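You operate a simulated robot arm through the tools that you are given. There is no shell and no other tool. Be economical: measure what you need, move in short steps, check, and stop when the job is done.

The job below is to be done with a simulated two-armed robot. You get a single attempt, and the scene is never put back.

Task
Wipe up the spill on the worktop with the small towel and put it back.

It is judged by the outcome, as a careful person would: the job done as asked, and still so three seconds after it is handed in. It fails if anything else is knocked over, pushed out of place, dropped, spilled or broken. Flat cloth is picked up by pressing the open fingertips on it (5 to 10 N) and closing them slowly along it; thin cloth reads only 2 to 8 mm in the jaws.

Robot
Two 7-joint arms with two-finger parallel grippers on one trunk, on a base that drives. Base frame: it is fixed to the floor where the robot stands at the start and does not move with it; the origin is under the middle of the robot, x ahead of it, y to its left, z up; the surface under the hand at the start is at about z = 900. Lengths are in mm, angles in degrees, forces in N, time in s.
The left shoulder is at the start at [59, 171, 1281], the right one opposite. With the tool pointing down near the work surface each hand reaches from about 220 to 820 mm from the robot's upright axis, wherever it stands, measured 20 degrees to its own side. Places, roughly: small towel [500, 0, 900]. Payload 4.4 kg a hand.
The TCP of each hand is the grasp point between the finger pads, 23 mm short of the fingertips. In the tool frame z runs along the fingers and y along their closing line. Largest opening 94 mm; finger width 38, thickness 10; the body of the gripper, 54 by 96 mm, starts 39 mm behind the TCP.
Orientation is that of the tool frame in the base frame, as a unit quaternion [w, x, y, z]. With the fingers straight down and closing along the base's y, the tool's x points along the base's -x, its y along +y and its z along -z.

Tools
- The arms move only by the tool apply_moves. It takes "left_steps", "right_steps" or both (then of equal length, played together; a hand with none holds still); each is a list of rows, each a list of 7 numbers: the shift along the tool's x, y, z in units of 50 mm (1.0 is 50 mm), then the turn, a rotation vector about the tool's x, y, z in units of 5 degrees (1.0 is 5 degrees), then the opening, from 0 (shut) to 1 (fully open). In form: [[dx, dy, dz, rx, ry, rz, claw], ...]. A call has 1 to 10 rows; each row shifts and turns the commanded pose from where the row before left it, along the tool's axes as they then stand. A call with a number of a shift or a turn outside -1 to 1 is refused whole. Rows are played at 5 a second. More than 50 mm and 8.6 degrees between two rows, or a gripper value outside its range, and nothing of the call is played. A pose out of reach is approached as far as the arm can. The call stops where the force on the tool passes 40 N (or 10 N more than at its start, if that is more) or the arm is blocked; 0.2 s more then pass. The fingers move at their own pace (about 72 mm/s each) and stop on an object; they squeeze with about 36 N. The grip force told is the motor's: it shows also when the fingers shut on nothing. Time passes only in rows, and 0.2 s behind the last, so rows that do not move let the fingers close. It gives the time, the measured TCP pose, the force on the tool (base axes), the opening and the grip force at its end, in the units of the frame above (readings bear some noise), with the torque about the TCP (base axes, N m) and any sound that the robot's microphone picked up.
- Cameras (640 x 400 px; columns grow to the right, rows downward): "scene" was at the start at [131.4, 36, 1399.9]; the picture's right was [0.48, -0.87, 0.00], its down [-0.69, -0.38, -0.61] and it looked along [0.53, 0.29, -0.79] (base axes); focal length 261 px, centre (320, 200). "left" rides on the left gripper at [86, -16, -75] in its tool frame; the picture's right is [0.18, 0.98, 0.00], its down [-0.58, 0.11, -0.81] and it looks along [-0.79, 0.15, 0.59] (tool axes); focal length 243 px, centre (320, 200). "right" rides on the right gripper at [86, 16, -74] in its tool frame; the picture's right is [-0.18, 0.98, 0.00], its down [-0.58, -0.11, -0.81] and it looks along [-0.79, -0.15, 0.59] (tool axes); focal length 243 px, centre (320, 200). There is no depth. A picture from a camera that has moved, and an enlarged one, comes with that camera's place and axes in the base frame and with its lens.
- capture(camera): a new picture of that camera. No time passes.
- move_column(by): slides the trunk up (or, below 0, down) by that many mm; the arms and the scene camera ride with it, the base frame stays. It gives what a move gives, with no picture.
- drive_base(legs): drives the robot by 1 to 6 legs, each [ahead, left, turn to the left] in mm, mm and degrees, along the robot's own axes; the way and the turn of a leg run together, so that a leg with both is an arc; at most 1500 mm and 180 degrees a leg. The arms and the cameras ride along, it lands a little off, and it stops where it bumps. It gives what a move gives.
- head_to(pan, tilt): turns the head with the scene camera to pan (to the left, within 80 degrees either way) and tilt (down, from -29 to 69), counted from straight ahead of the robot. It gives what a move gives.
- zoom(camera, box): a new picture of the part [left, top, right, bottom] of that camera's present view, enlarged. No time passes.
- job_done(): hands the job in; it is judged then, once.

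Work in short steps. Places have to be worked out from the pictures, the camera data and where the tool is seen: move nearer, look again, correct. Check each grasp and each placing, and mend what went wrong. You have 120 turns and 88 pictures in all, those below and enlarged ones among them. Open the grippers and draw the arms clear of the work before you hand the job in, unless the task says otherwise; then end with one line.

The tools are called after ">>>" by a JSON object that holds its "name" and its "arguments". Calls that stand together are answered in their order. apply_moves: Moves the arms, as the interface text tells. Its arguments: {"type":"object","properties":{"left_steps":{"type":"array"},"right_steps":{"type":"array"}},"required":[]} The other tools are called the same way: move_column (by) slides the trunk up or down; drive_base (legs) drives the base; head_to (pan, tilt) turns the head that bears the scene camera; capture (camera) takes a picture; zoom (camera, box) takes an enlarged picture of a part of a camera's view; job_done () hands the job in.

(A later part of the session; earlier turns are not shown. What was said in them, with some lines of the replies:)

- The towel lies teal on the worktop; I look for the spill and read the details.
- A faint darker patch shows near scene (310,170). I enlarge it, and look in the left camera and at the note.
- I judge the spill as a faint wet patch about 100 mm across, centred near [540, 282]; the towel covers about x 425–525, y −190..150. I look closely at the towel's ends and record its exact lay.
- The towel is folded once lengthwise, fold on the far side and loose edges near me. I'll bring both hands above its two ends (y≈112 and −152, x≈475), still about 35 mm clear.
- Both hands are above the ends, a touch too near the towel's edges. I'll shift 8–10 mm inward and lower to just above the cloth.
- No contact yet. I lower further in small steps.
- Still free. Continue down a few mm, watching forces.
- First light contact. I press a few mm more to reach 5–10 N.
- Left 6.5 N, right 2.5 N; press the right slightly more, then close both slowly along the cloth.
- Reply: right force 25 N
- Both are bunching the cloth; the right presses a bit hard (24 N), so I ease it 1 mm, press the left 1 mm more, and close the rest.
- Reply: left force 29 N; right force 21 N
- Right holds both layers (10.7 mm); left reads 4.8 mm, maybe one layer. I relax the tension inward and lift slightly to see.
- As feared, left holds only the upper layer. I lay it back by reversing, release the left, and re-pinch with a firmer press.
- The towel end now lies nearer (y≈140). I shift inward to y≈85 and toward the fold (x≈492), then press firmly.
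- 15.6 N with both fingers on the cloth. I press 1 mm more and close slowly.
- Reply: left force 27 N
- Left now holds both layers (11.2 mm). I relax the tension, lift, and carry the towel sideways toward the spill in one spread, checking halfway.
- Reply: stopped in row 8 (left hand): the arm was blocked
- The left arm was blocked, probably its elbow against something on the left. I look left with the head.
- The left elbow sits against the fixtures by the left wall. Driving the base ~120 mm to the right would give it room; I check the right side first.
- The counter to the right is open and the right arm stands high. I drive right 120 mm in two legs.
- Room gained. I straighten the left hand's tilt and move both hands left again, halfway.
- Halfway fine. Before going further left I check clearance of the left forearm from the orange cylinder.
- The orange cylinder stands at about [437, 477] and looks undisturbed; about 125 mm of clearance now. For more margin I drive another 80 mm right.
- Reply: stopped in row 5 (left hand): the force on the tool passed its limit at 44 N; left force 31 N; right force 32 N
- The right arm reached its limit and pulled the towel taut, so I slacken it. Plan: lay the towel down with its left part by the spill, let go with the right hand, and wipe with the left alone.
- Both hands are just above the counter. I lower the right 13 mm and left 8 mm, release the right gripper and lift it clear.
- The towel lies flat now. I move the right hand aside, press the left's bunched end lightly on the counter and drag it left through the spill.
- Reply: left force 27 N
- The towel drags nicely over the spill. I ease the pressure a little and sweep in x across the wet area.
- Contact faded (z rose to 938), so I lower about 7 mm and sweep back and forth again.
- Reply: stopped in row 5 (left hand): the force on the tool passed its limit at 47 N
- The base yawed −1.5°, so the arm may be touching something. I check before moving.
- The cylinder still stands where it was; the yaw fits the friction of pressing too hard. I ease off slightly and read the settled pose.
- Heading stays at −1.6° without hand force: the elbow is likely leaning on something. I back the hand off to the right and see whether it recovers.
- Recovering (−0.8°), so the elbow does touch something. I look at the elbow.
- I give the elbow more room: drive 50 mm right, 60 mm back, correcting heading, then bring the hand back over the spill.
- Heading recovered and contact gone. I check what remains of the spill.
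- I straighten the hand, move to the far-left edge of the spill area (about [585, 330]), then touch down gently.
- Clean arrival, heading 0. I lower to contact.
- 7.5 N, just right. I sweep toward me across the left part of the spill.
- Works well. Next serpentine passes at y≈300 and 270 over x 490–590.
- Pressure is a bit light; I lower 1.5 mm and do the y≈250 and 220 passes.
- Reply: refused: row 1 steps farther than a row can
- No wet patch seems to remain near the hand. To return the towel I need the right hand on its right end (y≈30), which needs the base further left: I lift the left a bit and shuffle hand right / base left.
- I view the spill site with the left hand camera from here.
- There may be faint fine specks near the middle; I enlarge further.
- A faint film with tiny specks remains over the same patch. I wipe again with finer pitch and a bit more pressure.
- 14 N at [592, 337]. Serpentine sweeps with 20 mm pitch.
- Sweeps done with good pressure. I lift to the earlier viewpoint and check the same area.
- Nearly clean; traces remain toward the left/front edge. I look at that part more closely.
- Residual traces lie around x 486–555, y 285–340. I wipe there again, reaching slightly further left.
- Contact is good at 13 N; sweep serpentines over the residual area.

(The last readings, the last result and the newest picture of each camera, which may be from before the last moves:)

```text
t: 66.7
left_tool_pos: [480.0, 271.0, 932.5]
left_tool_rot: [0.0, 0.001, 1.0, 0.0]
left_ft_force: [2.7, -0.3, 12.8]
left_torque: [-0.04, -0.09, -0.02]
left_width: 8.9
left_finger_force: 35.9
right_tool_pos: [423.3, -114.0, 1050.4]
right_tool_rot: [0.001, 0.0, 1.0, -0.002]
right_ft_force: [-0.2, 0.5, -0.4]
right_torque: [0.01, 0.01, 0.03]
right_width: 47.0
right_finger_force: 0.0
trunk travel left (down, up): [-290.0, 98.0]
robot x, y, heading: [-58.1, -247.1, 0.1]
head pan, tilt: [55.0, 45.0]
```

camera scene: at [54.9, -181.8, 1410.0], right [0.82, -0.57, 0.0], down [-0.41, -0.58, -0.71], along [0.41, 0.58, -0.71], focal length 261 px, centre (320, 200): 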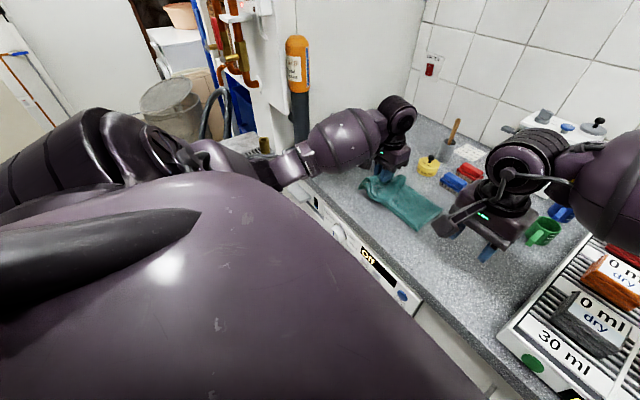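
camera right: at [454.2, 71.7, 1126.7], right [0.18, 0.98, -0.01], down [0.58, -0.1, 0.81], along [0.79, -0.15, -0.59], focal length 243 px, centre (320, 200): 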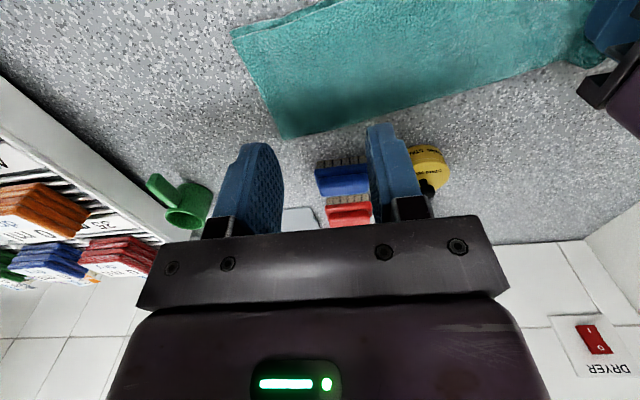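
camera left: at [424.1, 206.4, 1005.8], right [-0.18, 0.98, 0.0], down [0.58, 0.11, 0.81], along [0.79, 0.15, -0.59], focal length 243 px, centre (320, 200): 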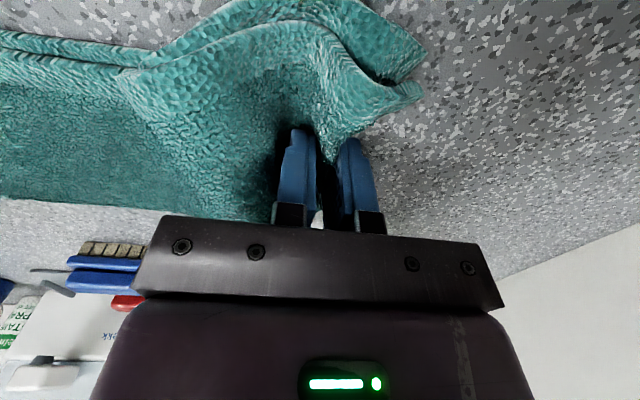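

Now back to the viewing pose to inspect.

>>> {"name": "apply_moves", "arguments": {"left_steps": [[0, 0, -0.8, 0, 0, 0, 0], [-0.2, -0.7, 0, 0, 0, 0, 0], [-0.2, -0.7, 0, 0, 0, 0, 0], [-0.2, -0.7, 0, 0, 0, 0, 0], [0, 0, 0, 0, 0, 0, 0]]}}

>>> {"name": "zoom", "arguments": {"camera": "left", "box": [440, 80, 600, 180]}}

>>> {"name": "zoom", "arguments": {"camera": "left", "box": [380, 110, 540, 210]}}

```text
t: 67.9
left_tool_pos: [510.1, 161.4, 972.2]
left_tool_rot: [0.0, 0.0, 1.0, -0.001]
left_ft_force: [-1.2, -1.1, 0.6]
left_torque: [-0.01, -0.05, -0.04]
left_width: 9.0
left_finger_force: 35.8
right_tool_pos: [424.2, -111.2, 1051.0]
right_tool_rot: [0.0, -0.001, 1.0, -0.004]
right_ft_force: [0.4, -0.2, 0.5]
right_torque: [-0.01, -0.04, -0.02]
right_width: 46.9
right_finger_force: 0.1
trunk travel left (down, up): [-290.0, 98.0]
robot x, y, heading: [-57.6, -248.3, 0.1]
head pan, tilt: [55.0, 45.0]
```

```text
4.00 times, centred on (520, 130) of left
camera zoom: at [423.5, 143.7, 1045.4], right [-0.18, 0.98, 0.0], down [0.58, 0.11, 0.81], along [0.79, 0.15, -0.59], focal length 970 px, centre (-480, 480)
```

zoom: 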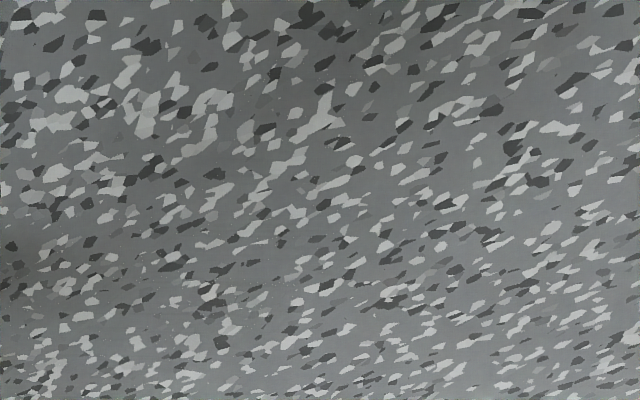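

```text
4.00 times, centred on (460, 160) of left
camera zoom: at [423.5, 143.7, 1045.4], right [-0.18, 0.98, 0.0], down [0.58, 0.11, 0.81], along [0.79, 0.15, -0.59], focal length 970 px, centre (-240, 360)
```

zoom: 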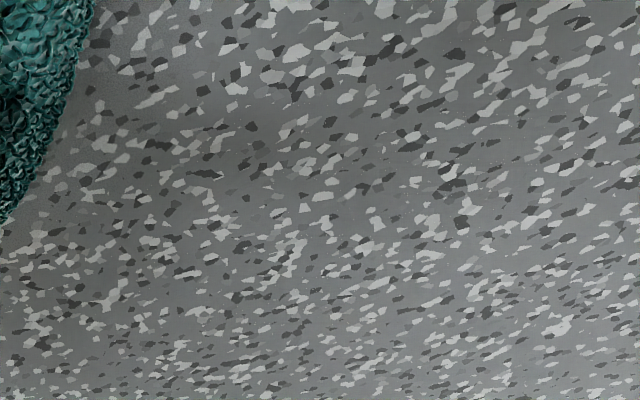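

The surface now looks clean. Next, bring the base left for the right hand to reach the towel's right end: hand first 50 mm right, then drive 115 mm left.

>>> {"name": "apply_moves", "arguments": {"left_steps": [[0, -0.5, -0.2, 0, 0, 0, 0], [0, -0.5, 0, 0, 0, 0, 0], [0, 0, 0, 0, 0, 0, 0]], "right_steps": [[0, -0.5, 0, 0, 0, 0, 0.6], [0, 0, 0, 0, 0, 0, 0.6], [0, 0, 0, 0, 0, 0, 0.6]]}}

>>> {"name": "drive_base", "arguments": {"legs": [[0, 115, 0]]}}

>>> {"name": "head_to", "arguments": {"pan": 35, "tilt": 52}}

>>> {"name": "capture", "arguments": {"camera": "scene"}}

>>> {"name": "capture", "arguments": {"camera": "right"}}

```text
t: 68.7
left_tool_pos: [509.6, 112.4, 981.6]
left_tool_rot: [0.0, 0.0, 1.0, 0.001]
left_ft_force: [-1.2, 0.4, -0.7]
left_torque: [-0.02, 0.0, -0.07]
left_width: 8.5
left_finger_force: 36.0
right_tool_pos: [425.1, -137.1, 1051.0]
right_tool_rot: [0.0, 0.0, 1.0, -0.002]
right_ft_force: [0.0, 0.6, -0.2]
right_torque: [-0.02, 0.01, 0.01]
right_width: 56.5
right_finger_force: 0.1
trunk travel left (down, up): [-290.0, 98.0]
robot x, y, heading: [-59.1, -248.0, -0.1]
head pan, tilt: [55.0, 45.0]
```

```text
t: 70.3
left_tool_pos: [510.7, 226.9, 981.0]
left_tool_rot: [0.0, 0.0, 1.0, 0.0]
left_ft_force: [-0.7, -0.2, -0.7]
left_torque: [-0.04, -0.01, -0.03]
left_width: 8.8
left_finger_force: 36.0
right_tool_pos: [425.7, -23.7, 1050.8]
right_tool_rot: [0.0, -0.001, 1.0, -0.004]
right_ft_force: [0.6, 0.0, 0.2]
right_torque: [0.02, 0.03, -0.03]
right_width: 56.6
right_finger_force: 0.0
trunk travel left (down, up): [-290.0, 98.0]
robot x, y, heading: [-60.0, -135.0, -0.0]
head pan, tilt: [55.0, 45.0]
```

```text
t: 71.2
left_tool_pos: [510.2, 225.7, 981.8]
left_tool_rot: [0.0, 0.0, 1.0, 0.0]
left_ft_force: [0.0, 0.1, -0.9]
left_torque: [0.01, 0.0, -0.03]
left_width: 8.7
left_finger_force: 36.0
right_tool_pos: [424.7, -23.3, 1050.3]
right_tool_rot: [-0.001, 0.0, 1.0, -0.004]
right_ft_force: [-0.1, -0.1, 0.8]
right_torque: [-0.02, -0.03, 0.03]
right_width: 56.2
right_finger_force: 0.0
trunk travel left (down, up): [-290.0, 98.0]
robot x, y, heading: [-58.8, -133.9, -0.2]
head pan, tilt: [35.0, 52.0]
```

```text
24 pictures are left
camera scene: at [70.0, -91.9, 1400.4], right [0.57, -0.82, 0.0], down [-0.65, -0.45, -0.62], along [0.5, 0.35, -0.79], focal length 261 px, centre (320, 200)
```

scene: 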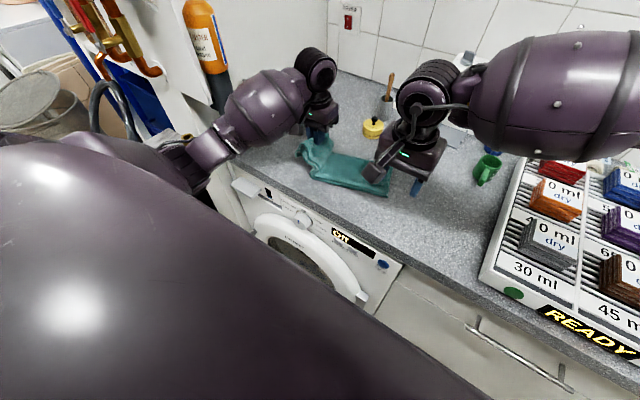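

```text
23 pictures are left
camera right: at [338.8, -6.4, 1126.4], right [0.18, 0.98, -0.01], down [0.58, -0.1, 0.81], along [0.79, -0.15, -0.59], focal length 243 px, centre (320, 200)
```

right: 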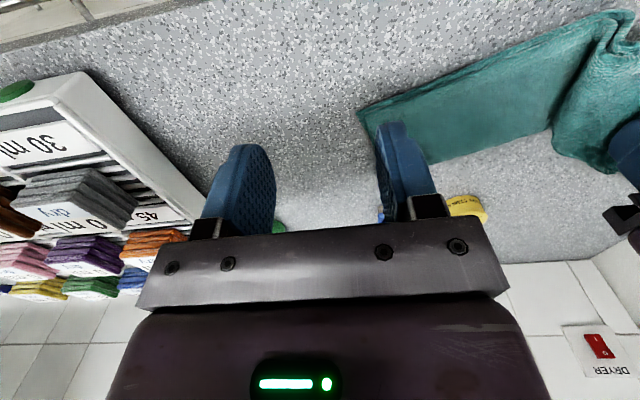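

The towel's right end lies around [543, 20], skewed about 16°. I bring the right hand over [533, 57], turned to match, just above the cloth.

>>> {"name": "apply_moves", "arguments": {"right_steps": [[-0.54, 0.4, 0, 0, 0, 0, 0.6], [-0.54, 0.4, 0, 0, 0, 0, 0.6], [-0.54, 0.4, 0.3, 0, 0, 0, 0.6], [-0.54, 0.4, 0.3, 0, 0, 0, 0.6], [0, 0, 0.4, 0, 0, -0.8, 0.6], [0, 0, 0.4, 0, 0, -0.8, 0.6], [0, 0, 0.4, 0, 0, -0.8, 0.6], [0, 0, 0.3, 0, 0, -0.8, 0.6], [0, 0, 0, 0, 0, 0, 0.6]]}}

>>> {"name": "capture", "arguments": {"camera": "right"}}

```text
t: 73.2
left_tool_pos: [510.5, 226.5, 981.6]
left_tool_rot: [0.001, 0.0, 1.0, 0.0]
left_ft_force: [0.4, -0.6, -0.2]
left_torque: [-0.03, 0.0, -0.04]
left_width: 8.6
left_finger_force: 36.2
right_tool_pos: [531.0, 56.1, 945.6]
right_tool_rot: [-0.001, -0.139, 0.99, -0.003]
right_ft_force: [-0.7, 0.7, -0.9]
right_torque: [0.03, 0.0, 0.01]
right_width: 56.2
right_finger_force: 0.1
trunk travel left (down, up): [-290.0, 98.0]
robot x, y, heading: [-57.3, -135.3, 0.1]
head pan, tilt: [35.0, 52.0]
```

```text
22 pictures are left
camera right: at [444.3, 49.1, 1021.6], right [-0.1, 1.0, -0.01], down [0.59, 0.06, 0.81], along [0.8, 0.07, -0.59], focal length 243 px, centre (320, 200)
```

right: 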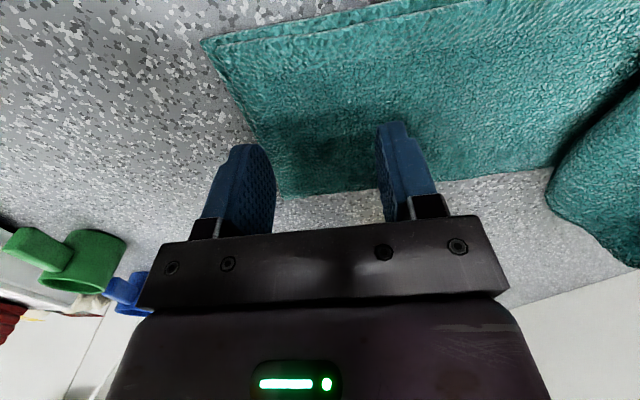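

Well aligned. I shift 10 mm inward and press down for the pinch.

>>> {"name": "apply_moves", "arguments": {"right_steps": [[0, 0.2, 0.1, 0, 0, 0, 0.6], [0, 0, 0.14, 0, 0, 0, 0.6], [0, 0, 0.06, 0, 0, 0, 0.6], [0, 0, 0, 0, 0, 0, 0.6]]}}

```text
t: 74.2
left_tool_pos: [510.1, 226.1, 981.4]
left_tool_rot: [0.0, 0.0, 1.0, 0.0]
left_ft_force: [-0.8, -0.6, -0.3]
left_torque: [0.0, 0.0, -0.03]
left_width: 8.9
left_finger_force: 36.0
right_tool_pos: [528.4, 64.6, 932.1]
right_tool_rot: [0.0, -0.139, 0.99, -0.003]
right_ft_force: [-0.7, 0.5, 3.8]
right_torque: [0.02, 0.01, 0.0]
right_width: 56.5
right_finger_force: 0.1
trunk travel left (down, up): [-290.0, 98.0]
robot x, y, heading: [-58.6, -137.7, -0.2]
head pan, tilt: [35.0, 52.0]
```

3.8 N; press ~3.5 mm more and close slowly.

>>> {"name": "apply_moves", "arguments": {"right_steps": [[0, 0, 0.05, 0, 0, 0, 0.6], [0, 0, 0.025, 0, 0, 0, 0.54], [0, 0, 0, 0, 0, 0, 0.47], [0, 0, 0, 0, 0, 0, 0.4], [0, 0, 0, 0, 0, 0, 0.33], [0, 0, -0.02, 0, 0, 0, 0.26], [0, 0, 0, 0, 0, 0, 0.19], [0, 0, 0, 0, 0, 0, 0.12], [0, 0, 0, 0, 0, 0, 0.05], [0, 0, 0, 0, 0, 0, 0]]}}

>>> {"name": "apply_moves", "arguments": {"right_steps": [[0, 0, 0, 0, 0, 0, 0], [0, 0, -0.4, 0, 0, 0, 0], [0, 0, -0.5, 0, 0, 0, 0], [0, 0, 0, 0, 0, 0, 0]]}}

>>> {"name": "capture", "arguments": {"camera": "right"}}

```text
t: 76.4
left_tool_pos: [508.8, 225.5, 981.2]
left_tool_rot: [0.0, -0.001, 1.0, 0.0]
left_ft_force: [-0.1, -0.1, -0.3]
left_torque: [-0.03, 0.0, -0.04]
left_width: 8.8
left_finger_force: 35.8
right_tool_pos: [530.0, 65.0, 929.9]
right_tool_rot: [0.001, -0.139, 0.99, -0.003]
right_ft_force: [-0.6, 0.3, 18.1]
right_torque: [0.09, 0.03, -0.03]
right_width: 9.8
right_finger_force: 36.0
trunk travel left (down, up): [-290.0, 98.0]
robot x, y, heading: [-59.8, -135.0, -0.2]
head pan, tilt: [35.0, 52.0]
```

```text
t: 77.4
left_tool_pos: [509.8, 225.7, 982.0]
left_tool_rot: [0.0, 0.001, 1.0, -0.001]
left_ft_force: [-1.0, -0.3, 0.7]
left_torque: [-0.04, 0.0, -0.03]
left_width: 9.0
left_finger_force: 36.2
right_tool_pos: [527.4, 65.1, 972.2]
right_tool_rot: [0.0, -0.139, 0.99, -0.003]
right_ft_force: [0.1, 0.3, -0.2]
right_torque: [0.02, 0.01, -0.06]
right_width: 8.8
right_finger_force: 36.2
trunk travel left (down, up): [-290.0, 98.0]
robot x, y, heading: [-59.1, -135.6, -0.2]
head pan, tilt: [35.0, 52.0]
```

```text
21 pictures are left
camera right: at [441.2, 58.3, 1048.0], right [-0.09, 1.0, -0.01], down [0.59, 0.06, 0.81], along [0.8, 0.07, -0.59], focal length 243 px, centre (320, 200)
```

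right: 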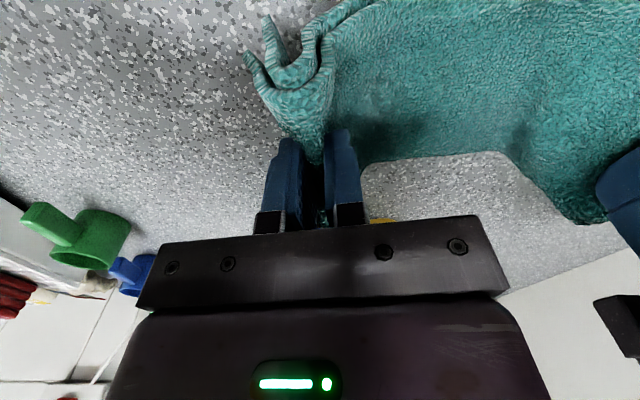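

Both layers are held at both ends now. I turn the right hand back, lift, and carry the towel to above its original place, stretching gradually.

>>> {"name": "apply_moves", "arguments": {"left_steps": [[0, 0, -0.1, 0, 0, 0, 0], [0, 0, -0.1, 0, 0, 0, 0], [0, 0, -0.1, 0, 0, 0, 0], [0, 0, -0.1, 0, 0, 0, 0], [0.09, -0.45, 0, 0, 0, 0, 0], [0.09, -0.45, 0, 0, 0, 0, 0], [0.09, -0.45, 0, 0, 0, 0, 0], [0.09, -0.45, 0, 0, 0, 0, 0], [0.09, -0.45, 0, 0, 0, 0, 0], [0, 0, 0, 0, 0, 0, 0]], "right_steps": [[0, 0, -0.15, 0, 0, 0.8, 0], [0, 0, -0.15, 0, 0, 0.8, 0], [0, 0, -0.15, 0, 0, 0.8, 0], [0, 0, -0.15, 0, 0, 0.8, 0], [0.2, -0.66, 0, 0, 0, 0, 0], [0.2, -0.66, 0, 0, 0, 0, 0], [0.2, -0.66, 0, 0, 0, 0, 0], [0.2, -0.66, 0, 0, 0, 0, 0], [0.2, -0.66, 0, 0, 0, 0, 0], [0, 0, 0, 0, 0, 0, 0]]}}

>>> {"name": "capture", "arguments": {"camera": "scene"}}

```text
t: 79.6
left_tool_pos: [488.0, 114.5, 1000.9]
left_tool_rot: [0.001, 0.0, 1.0, -0.001]
left_ft_force: [-0.6, -1.3, -0.4]
left_torque: [-0.04, -0.01, -0.02]
left_width: 8.9
left_finger_force: 35.7
right_tool_pos: [480.4, -96.1, 1005.9]
right_tool_rot: [0.0, -0.001, 1.0, -0.003]
right_ft_force: [-0.9, 2.4, -0.1]
right_torque: [0.07, 0.01, 0.09]
right_width: 8.8
right_finger_force: 36.3
trunk travel left (down, up): [-290.0, 98.0]
robot x, y, heading: [-61.6, -132.9, -0.2]
head pan, tilt: [35.0, 52.0]
```

```text
20 pictures are left
camera scene: at [70.1, -90.9, 1400.4], right [0.57, -0.82, 0.0], down [-0.65, -0.45, -0.62], along [0.5, 0.35, -0.79], focal length 261 px, centre (320, 200)
```

scene: 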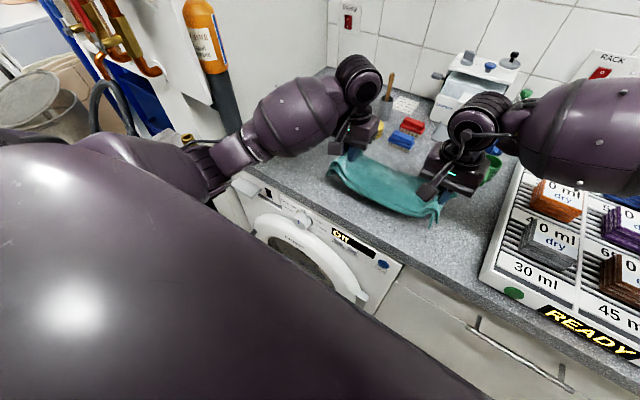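

Slight tension at a 210 mm span. I shift both 26 mm right and lower to the counter.

>>> {"name": "apply_moves", "arguments": {"left_steps": [[0, -0.26, 0.2, 0, 0, 0, 0], [0, -0.26, 0.3, 0, 0, 0, 0], [0, 0, 0.3, 0, 0, 0, 0], [0, 0, 0.25, 0, 0, 0, 0], [0, 0.05, 0.2, 0, 0, 0, 0], [0, 0.05, 0.1, 0, 0, 0, 0], [0, 0, 0, 0, 0, 0, 0]], "right_steps": [[0.05, -0.26, 0.25, 0, 0, 0, 0], [0.05, -0.26, 0.3, 0, 0, 0, 0], [0, 0, 0.3, 0, 0, 0, 0], [0, 0, 0.3, 0, 0, 0, 0], [0, -0.05, 0.2, 0, 0, 0, 0], [0, -0.05, 0.1, 0, 0, 0, 0], [0, 0, 0, 0, 0, 0, 0]]}}

>>> {"name": "capture", "arguments": {"camera": "scene"}}

```text
t: 81.2
left_tool_pos: [488.4, 90.1, 934.7]
left_tool_rot: [0.0, 0.001, 1.0, 0.0]
left_ft_force: [-0.4, -11.9, 2.1]
left_torque: [-0.32, 0.03, 0.03]
left_width: 8.6
left_finger_force: 36.0
right_tool_pos: [475.6, -129.1, 932.8]
right_tool_rot: [0.001, 0.0, 1.0, -0.002]
right_ft_force: [-0.2, 11.6, 1.7]
right_torque: [0.37, -0.02, 0.07]
right_width: 9.1
right_finger_force: 35.8
trunk travel left (down, up): [-290.0, 98.0]
robot x, y, heading: [-57.1, -131.6, -0.1]
head pan, tilt: [35.0, 52.0]
```

```text
19 pictures are left
camera scene: at [69.6, -92.1, 1400.5], right [0.57, -0.82, 0.0], down [-0.65, -0.45, -0.62], along [0.51, 0.35, -0.79], focal length 261 px, centre (320, 200)
```

scene: 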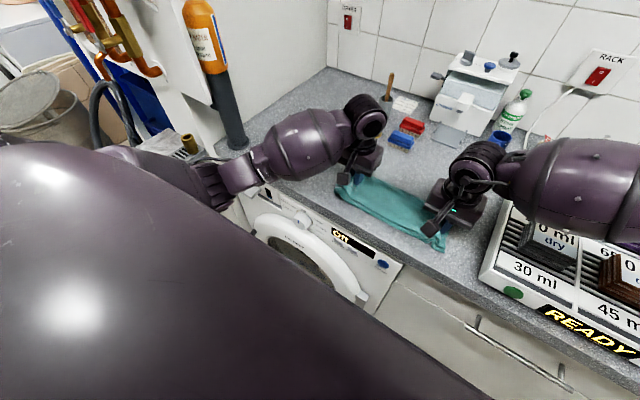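

The towel lies stretched in its old place. I open both grippers slowly, letting the ridges spread, then lift straight up.

>>> {"name": "apply_moves", "arguments": {"left_steps": [[0, 0, 0.02, 0, 0, 0, 0.12], [0, 0, 0, 0, 0, 0, 0.25], [0, 0, 0, 0, 0, 0, 0.4], [0, 0, 0, 0, 0, 0, 0.6], [0, 0, -0.2, 0, 0, 0, 0.6], [0, 0, -0.5, 0, 0, 0, 0.6], [0, 0, -0.8, 0, 0, 0, 0.6], [0, 0, 0, 0, 0, 0, 0.6]], "right_steps": [[0, 0, 0.02, 0, 0, 0, 0.12], [0, 0, 0, 0, 0, 0, 0.25], [0, 0, 0, 0, 0, 0, 0.4], [0, 0, 0, 0, 0, 0, 0.6], [0, 0, -0.2, 0, 0, 0, 0.6], [0, 0, -0.5, 0, 0, 0, 0.6], [0, 0, -0.8, 0, 0, 0, 0.6], [0, 0, 0, 0, 0, 0, 0.6]]}}

>>> {"name": "capture", "arguments": {"camera": "left"}}

>>> {"name": "capture", "arguments": {"camera": "right"}}

```text
t: 83.0
left_tool_pos: [488.9, 94.3, 1008.5]
left_tool_rot: [-0.001, 0.0, 1.0, -0.001]
left_ft_force: [0.1, -0.4, 0.7]
left_torque: [-0.01, 0.02, 0.02]
left_width: 56.3
left_finger_force: 0.1
right_tool_pos: [473.5, -131.5, 1003.2]
right_tool_rot: [0.0, 0.0, 1.0, -0.004]
right_ft_force: [-0.4, 0.4, 0.7]
right_torque: [-0.04, -0.01, 0.02]
right_width: 56.7
right_finger_force: 0.2
trunk travel left (down, up): [-290.0, 98.0]
robot x, y, heading: [-58.3, -134.9, -0.3]
head pan, tilt: [35.0, 52.0]
```

```text
18 pictures are left
camera left: at [402.8, 76.9, 1081.8], right [-0.18, 0.98, 0.0], down [0.58, 0.11, 0.81], along [0.79, 0.15, -0.59], focal length 243 px, centre (320, 200)
```

left: 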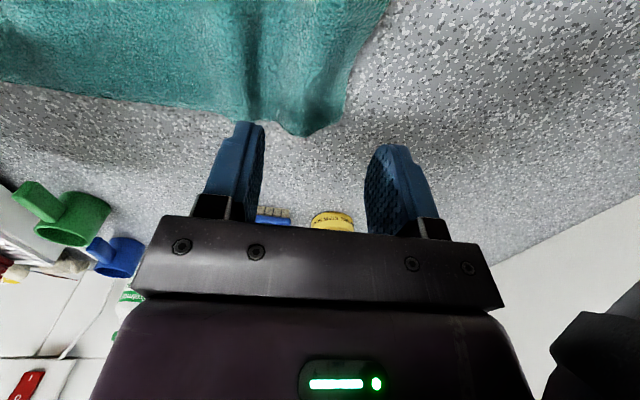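

```text
17 pictures are left
camera right: at [387.7, -114.8, 1078.9], right [0.18, 0.98, -0.01], down [0.58, -0.1, 0.81], along [0.79, -0.15, -0.59], focal length 243 px, centre (320, 200)
```

right: 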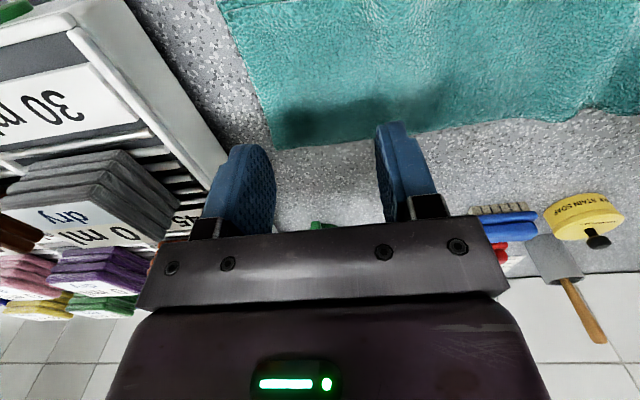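

The right end lies flat; the left end is rippled and ~30 mm short. I hold the right end down and smooth the left end outward with lightly pressed open fingers.

>>> {"name": "apply_moves", "arguments": {"left_steps": [[0, -0.2, 0.6, 0, 0, 0, 0.45], [0, 0, 0.6, 0, 0, 0, 0.45], [0, 0, 0.2, 0, 0, 0, 0.45], [0, 0, 0.12, 0, 0, 0, 0.45], [0, 0, 0, 0, 0, 0, 0.45]], "right_steps": [[0, 0.2, 0.6, 0, 0, 0, 0.3], [0, 0, 0.6, 0, 0, 0, 0.3], [0, 0, 0.2, 0, 0, 0, 0.3], [0, 0, 0.08, 0, 0, 0, 0.3], [0, 0, 0, 0, 0, 0, 0.3]]}}

```text
t: 84.2
left_tool_pos: [487.3, 82.4, 931.6]
left_tool_rot: [0.0, 0.0, 1.0, -0.001]
left_ft_force: [0.9, -0.2, 0.5]
left_torque: [0.01, 0.01, -0.02]
left_width: 42.2
left_finger_force: 0.0
right_tool_pos: [474.8, -120.9, 931.0]
right_tool_rot: [0.001, 0.0, 1.0, -0.003]
right_ft_force: [-1.6, 0.1, 3.1]
right_torque: [0.02, -0.02, 0.03]
right_width: 28.2
right_finger_force: 0.0
trunk travel left (down, up): [-290.0, 98.0]
robot x, y, heading: [-59.2, -132.4, -0.3]
head pan, tilt: [35.0, 52.0]
```

Light contact; press slightly more on both, then stroke the left 35 mm outward.

>>> {"name": "apply_moves", "arguments": {"left_steps": [[0, 0, 0.07, 0, 0, 0, 0.45], [0, 0, 0.01, 0, 0, 0, 0.45], [0, 0.2, 0, 0, 0, 0, 0.45], [0, 0.2, 0, 0, 0, 0, 0.45], [0, 0.2, 0, 0, 0, 0, 0.45], [0, 0.1, 0, 0, 0, 0, 0.45], [0, 0, -0.5, 0, 0, 0, 0.45], [0, 0, -0.9, 0, 0, 0, 0.45], [0, 0, 0, 0, 0, 0, 0.45]], "right_steps": [[0, 0, 0.06, 0, 0, 0, 0.3], [0, 0, 0, 0, 0, 0, 0.3], [0, 0, 0, 0, 0, 0, 0.3], [0, 0, 0, 0, 0, 0, 0.3], [0, 0, 0, 0, 0, 0, 0.3], [0, 0, 0, 0, 0, 0, 0.3], [0, 0, 0, 0, 0, 0, 0.3], [0, 0, 0, 0, 0, 0, 0.3], [0, 0, 0, 0, 0, 0, 0.3]]}}

>>> {"name": "capture", "arguments": {"camera": "left"}}

```text
t: 86.2
left_tool_pos: [485.8, 119.4, 999.5]
left_tool_rot: [0.0, 0.0, 1.0, 0.0]
left_ft_force: [-0.3, 0.8, -1.0]
left_torque: [0.02, 0.02, -0.02]
left_width: 42.4
left_finger_force: 0.1
right_tool_pos: [475.6, -121.6, 930.2]
right_tool_rot: [0.001, 0.0, 1.0, -0.003]
right_ft_force: [0.5, 0.4, 15.6]
right_torque: [0.05, -0.02, 0.03]
right_width: 28.3
right_finger_force: 0.0
trunk travel left (down, up): [-290.0, 98.0]
robot x, y, heading: [-58.9, -135.9, 0.2]
head pan, tilt: [35.0, 52.0]
```

```text
16 pictures are left
camera left: at [400.0, 101.5, 1073.9], right [-0.18, 0.98, 0.0], down [0.58, 0.11, 0.81], along [0.79, 0.15, -0.59], focal length 243 px, centre (320, 200)
```

left: 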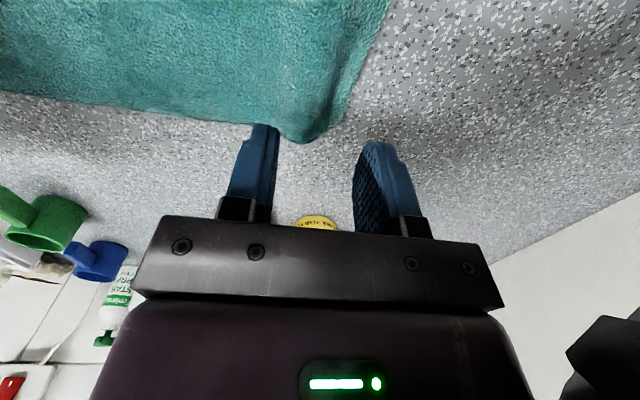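

The towel is now flat and extended. I raise both hands and draw them back for a full check.

>>> {"name": "apply_moves", "arguments": {"left_steps": [[0, 0, -0.9, 0, 0, 0, 0.6], [0, 0, -0.9, 0, 0, 0, 0.6], [0.6, 0.3, -0.3, 0, 0, 0, 0.6], [0.6, 0.3, 0, 0, 0, 0, 0.6], [0.6, 0.3, 0, 0, 0, 0, 0.6], [0.6, 0.3, 0, 0, 0, 0, 0.6], [0, 0, 0, 0, 0, 0, 0.6]], "right_steps": [[0, 0, -0.6, 0, 0, 0, 0.3], [0, 0, -0.95, 0, 0, 0, 0.3], [0, 0, -0.95, 0, 0, 0, 0.3], [0.4, -0.2, -0.8, 0, 0, 0, 0.3], [0.6, -0.2, 0, 0, 0, 0, 0.3], [0.6, -0.2, 0, 0, 0, 0, 0.3], [0, 0, 0, 0, 0, 0, 0.3]]}}

>>> {"name": "head_to", "arguments": {"pan": 30, "tilt": 50}}

>>> {"name": "capture", "arguments": {"camera": "scene"}}

```text
t: 87.8
left_tool_pos: [366.0, 179.7, 1104.2]
left_tool_rot: [-0.001, 0.0, 1.0, -0.001]
left_ft_force: [0.7, 0.0, 0.1]
left_torque: [0.02, 0.01, -0.02]
left_width: 56.5
left_finger_force: 0.0
right_tool_pos: [394.9, -150.8, 1088.1]
right_tool_rot: [0.0, 0.0, 1.0, -0.003]
right_ft_force: [0.9, 0.1, 0.0]
right_torque: [0.01, -0.02, 0.03]
right_width: 28.1
right_finger_force: 0.0
trunk travel left (down, up): [-290.0, 98.0]
robot x, y, heading: [-59.1, -135.3, 0.1]
head pan, tilt: [35.0, 52.0]
```

```text
t: 88.4
left_tool_pos: [366.8, 180.2, 1105.2]
left_tool_rot: [0.001, 0.0, 1.0, -0.001]
left_ft_force: [-0.8, -0.5, 0.0]
left_torque: [-0.03, -0.04, 0.05]
left_width: 56.6
left_finger_force: 0.1
right_tool_pos: [394.6, -151.4, 1089.5]
right_tool_rot: [0.0, 0.0, 1.0, -0.003]
right_ft_force: [0.8, 0.4, 0.7]
right_torque: [-0.01, -0.03, -0.01]
right_width: 28.3
right_finger_force: 0.2
trunk travel left (down, up): [-290.0, 98.0]
robot x, y, heading: [-60.4, -136.1, -0.4]
head pan, tilt: [30.0, 50.0]
```

```text
15 pictures are left
camera scene: at [74.9, -96.6, 1403.1], right [0.5, -0.87, 0.0], down [-0.66, -0.38, -0.64], along [0.56, 0.32, -0.77], focal length 261 px, centre (320, 200)
```

scene: 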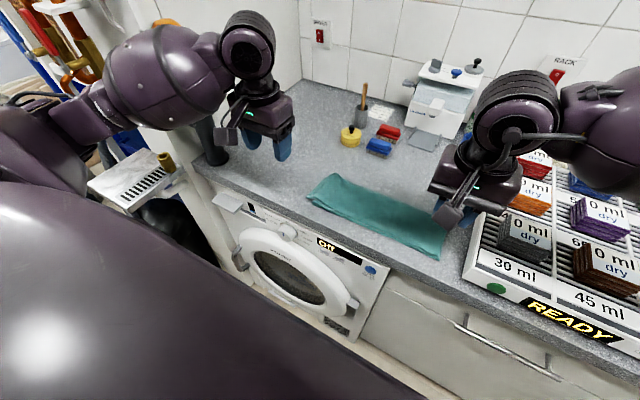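

The towel is back flat. I check the spill site and towel details.

>>> {"name": "zoom", "arguments": {"camera": "scene", "box": [270, 100, 430, 200]}}

>>> {"name": "zoom", "arguments": {"camera": "left", "box": [330, 100, 490, 200]}}

>>> {"name": "zoom", "arguments": {"camera": "scene", "box": [295, 160, 455, 260]}}

```text
4.00 times, centred on (350, 150) of scene
camera zoom: at [74.9, -96.6, 1403.1], right [0.5, -0.87, 0.0], down [-0.66, -0.38, -0.64], along [0.56, 0.32, -0.77], focal length 1045 px, centre (200, 400)
```

zoom: 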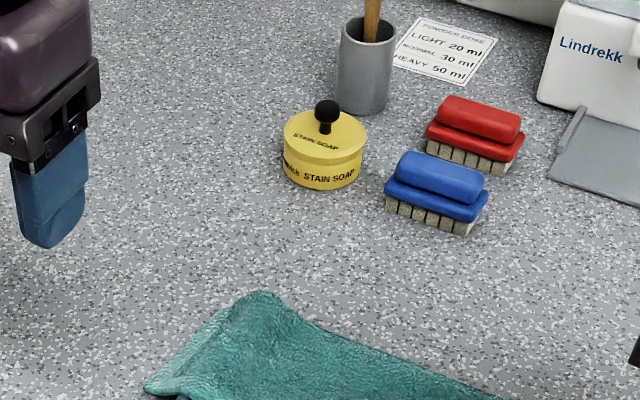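

```text
4.00 times, centred on (410, 150) of left
camera zoom: at [279.9, 162.7, 1179.3], right [-0.18, 0.98, 0.0], down [0.58, 0.11, 0.81], along [0.79, 0.15, -0.59], focal length 970 px, centre (-40, 400)
```

zoom: 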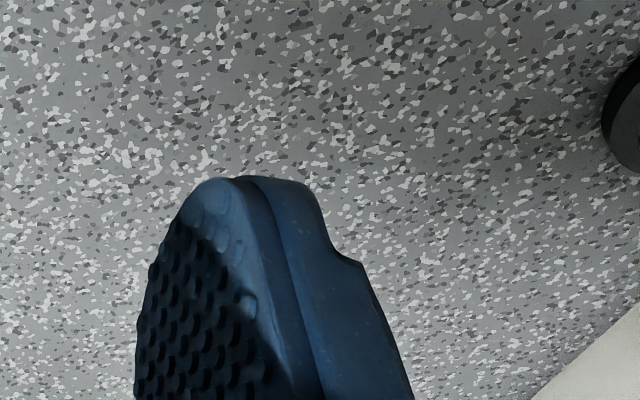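

```text
4.00 times, centred on (375, 210) of scene
camera zoom: at [74.9, -96.6, 1403.1], right [0.5, -0.87, 0.0], down [-0.66, -0.38, -0.64], along [0.56, 0.32, -0.77], focal length 1045 px, centre (100, 160)
```

zoom: 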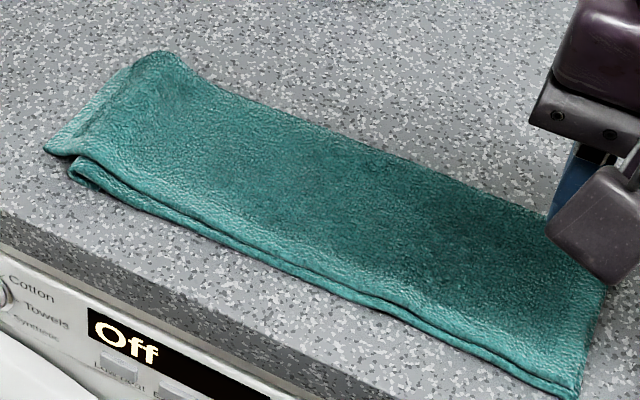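

The towel matches its original place within millimetres and nothing else has moved. I move the left hand aside for an unobstructed look at the spill site.

>>> {"name": "apply_moves", "arguments": {"left_steps": [[0, -0.8, -0.3, 0, 0, 0, 0.6], [0, -0.8, 0, 0, 0, 0, 0.6], [0, 0, 0, 0, 0, 0, 0.6]]}}

>>> {"name": "zoom", "arguments": {"camera": "scene", "box": [220, 100, 348, 180]}}

>>> {"name": "zoom", "arguments": {"camera": "left", "box": [400, 80, 560, 180]}}

```text
t: 89.2
left_tool_pos: [364.3, 97.5, 1117.3]
left_tool_rot: [0.001, -0.001, 1.0, -0.001]
left_ft_force: [0.0, 0.6, -0.1]
left_torque: [-0.04, 0.0, 0.0]
left_width: 56.4
left_finger_force: 0.1
right_tool_pos: [394.7, -151.6, 1089.9]
right_tool_rot: [0.0, 0.0, 1.0, -0.004]
right_ft_force: [-0.2, 0.6, 0.4]
right_torque: [-0.01, 0.0, -0.03]
right_width: 28.3
right_finger_force: 0.1
trunk travel left (down, up): [-290.0, 98.0]
robot x, y, heading: [-57.7, -135.2, -0.2]
head pan, tilt: [30.0, 50.0]
```

```text
5.00 times, centred on (284, 140) of scene
camera zoom: at [74.7, -96.1, 1403.1], right [0.5, -0.87, 0.0], down [-0.66, -0.38, -0.64], along [0.56, 0.32, -0.77], focal length 1307 px, centre (500, 500)
```

zoom: 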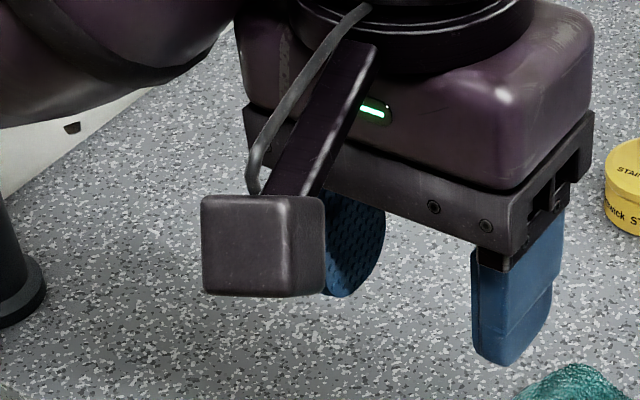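

```text
4.00 times, centred on (480, 130) of left
camera zoom: at [278.3, 80.3, 1192.8], right [-0.18, 0.98, 0.0], down [0.58, 0.11, 0.81], along [0.79, 0.15, -0.59], focal length 970 px, centre (-320, 480)
```

zoom: 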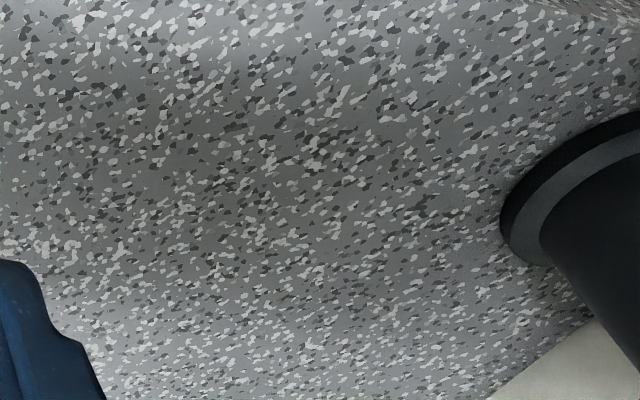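

The area left of the site is clean; I look straight at the site itself.

>>> {"name": "zoom", "arguments": {"camera": "left", "box": [340, 110, 500, 210]}}

>>> {"name": "capture", "arguments": {"camera": "left"}}

```text
4.00 times, centred on (420, 160) of left
camera zoom: at [278.3, 80.3, 1192.8], right [-0.18, 0.98, 0.0], down [0.58, 0.11, 0.81], along [0.79, 0.15, -0.59], focal length 970 px, centre (-80, 360)
```

zoom: 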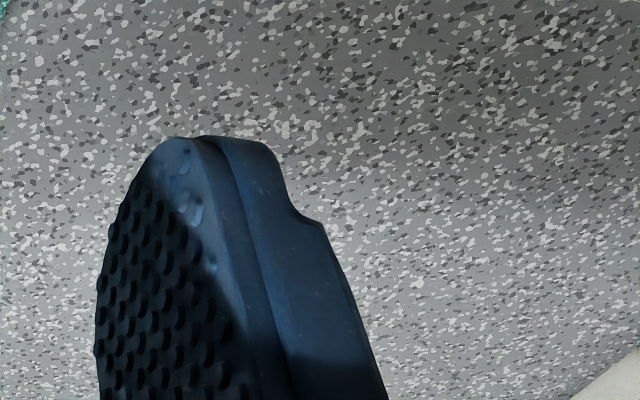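

```text
8 pictures are left
camera left: at [278.3, 80.3, 1192.8], right [-0.18, 0.98, 0.0], down [0.58, 0.11, 0.81], along [0.79, 0.15, -0.59], focal length 243 px, centre (320, 200)
```

left: 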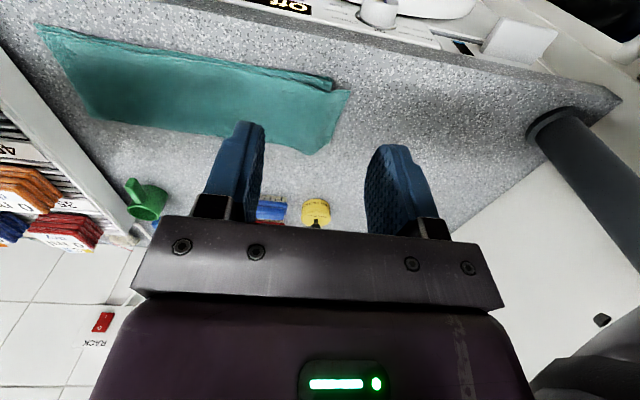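

I shut the left fingers briefly so that they do not hide the site, and look once more.

>>> {"name": "apply_moves", "arguments": {"left_steps": [[0, 0, 0, 0, 0, 0, 0.1], [0, 0, 0, 0, 0, 0, 0.1], [0, 0, 0, 0, 0, 0, 0.1]]}}

>>> {"name": "zoom", "arguments": {"camera": "left", "box": [340, 110, 500, 210]}}

>>> {"name": "zoom", "arguments": {"camera": "left", "box": [370, 130, 450, 180]}}

```text
t: 90.0
left_tool_pos: [364.7, 97.3, 1117.5]
left_tool_rot: [0.0, 0.0, 1.0, -0.001]
left_ft_force: [0.9, 0.1, 0.3]
left_torque: [0.0, 0.03, -0.01]
left_width: 9.6
left_finger_force: 0.1
right_tool_pos: [393.6, -150.5, 1090.2]
right_tool_rot: [0.001, 0.0, 1.0, -0.004]
right_ft_force: [-0.1, 0.5, 0.0]
right_torque: [0.01, 0.02, 0.02]
right_width: 28.1
right_finger_force: 0.1
trunk travel left (down, up): [-290.0, 98.0]
robot x, y, heading: [-55.3, -133.9, -0.2]
head pan, tilt: [30.0, 50.0]
```

```text
4.00 times, centred on (420, 160) of left
camera zoom: at [278.8, 80.2, 1192.7], right [-0.18, 0.98, 0.0], down [0.58, 0.11, 0.81], along [0.79, 0.15, -0.59], focal length 970 px, centre (-80, 360)
```

zoom: 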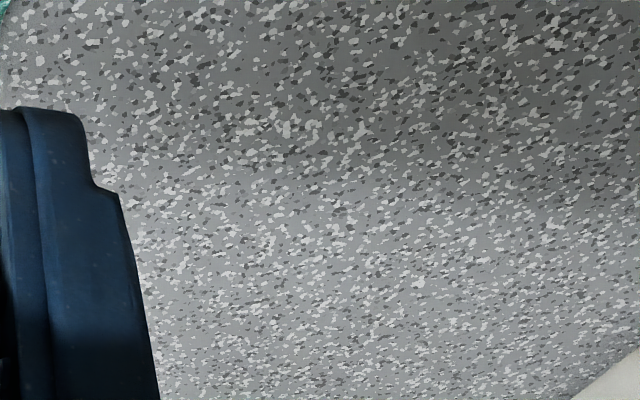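

```text
8.00 times, centred on (410, 155) of left
camera zoom: at [278.8, 80.2, 1192.7], right [-0.18, 0.98, 0.0], down [0.58, 0.11, 0.81], along [0.79, 0.15, -0.59], focal length 1941 px, centre (-400, 560)
```

zoom: 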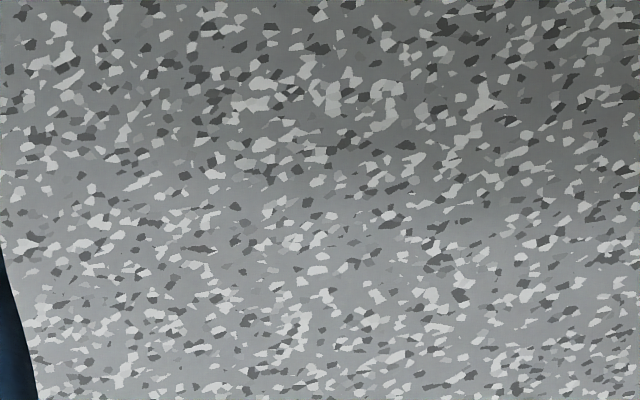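

The site is clean and dry with no dark film left. I open both grippers; the hands are already clear of the work.

>>> {"name": "apply_moves", "arguments": {"left_steps": [[0.3, 0.5, 0, 0, 0, 0, 0.9], [0.3, 0.5, 0, 0, 0, 0, 1], [0, 0, 0, 0, 0, 0, 1], [0, 0, 0, 0, 0, 0, 1]], "right_steps": [[0.3, 0, -0.3, 0, 0, 0, 0.6], [0.3, 0, 0, 0, 0, 0, 0.9], [0, 0, 0, 0, 0, 0, 1], [0, 0, 0, 0, 0, 0, 1]]}}

>>> {"name": "capture", "arguments": {"camera": "scene"}}

```text
t: 91.0
left_tool_pos: [334.0, 148.7, 1118.1]
left_tool_rot: [0.0, 0.0, 1.0, -0.001]
left_ft_force: [0.2, -0.6, 0.1]
left_torque: [-0.03, -0.03, -0.01]
left_width: 94.1
left_finger_force: 0.1
right_tool_pos: [363.6, -150.1, 1107.7]
right_tool_rot: [0.0, 0.001, 1.0, -0.003]
right_ft_force: [-0.2, -0.1, 0.3]
right_torque: [-0.01, 0.0, 0.03]
right_width: 93.9
right_finger_force: 0.2
trunk travel left (down, up): [-290.0, 98.0]
robot x, y, heading: [-62.0, -135.7, -0.2]
head pan, tilt: [30.0, 50.0]
```

```text
5 pictures are left
camera scene: at [74.8, -96.4, 1403.1], right [0.5, -0.87, 0.0], down [-0.66, -0.38, -0.64], along [0.56, 0.32, -0.77], focal length 261 px, centre (320, 200)
```

scene: 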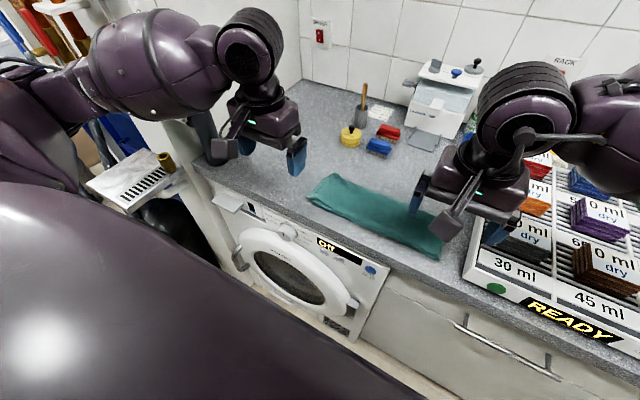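

Everything stands in place, the towel is back and the hands are clear and open; I hand the job in.

>>> {"name": "job_done", "arguments": {}}

```text
The job is handed in.
```

The spill is wiped up with no film left in the close-up views, and the towel lies folded flat in its original place. The left arm touched something beside the left wall a couple of times, but nothing looks moved or knocked over.
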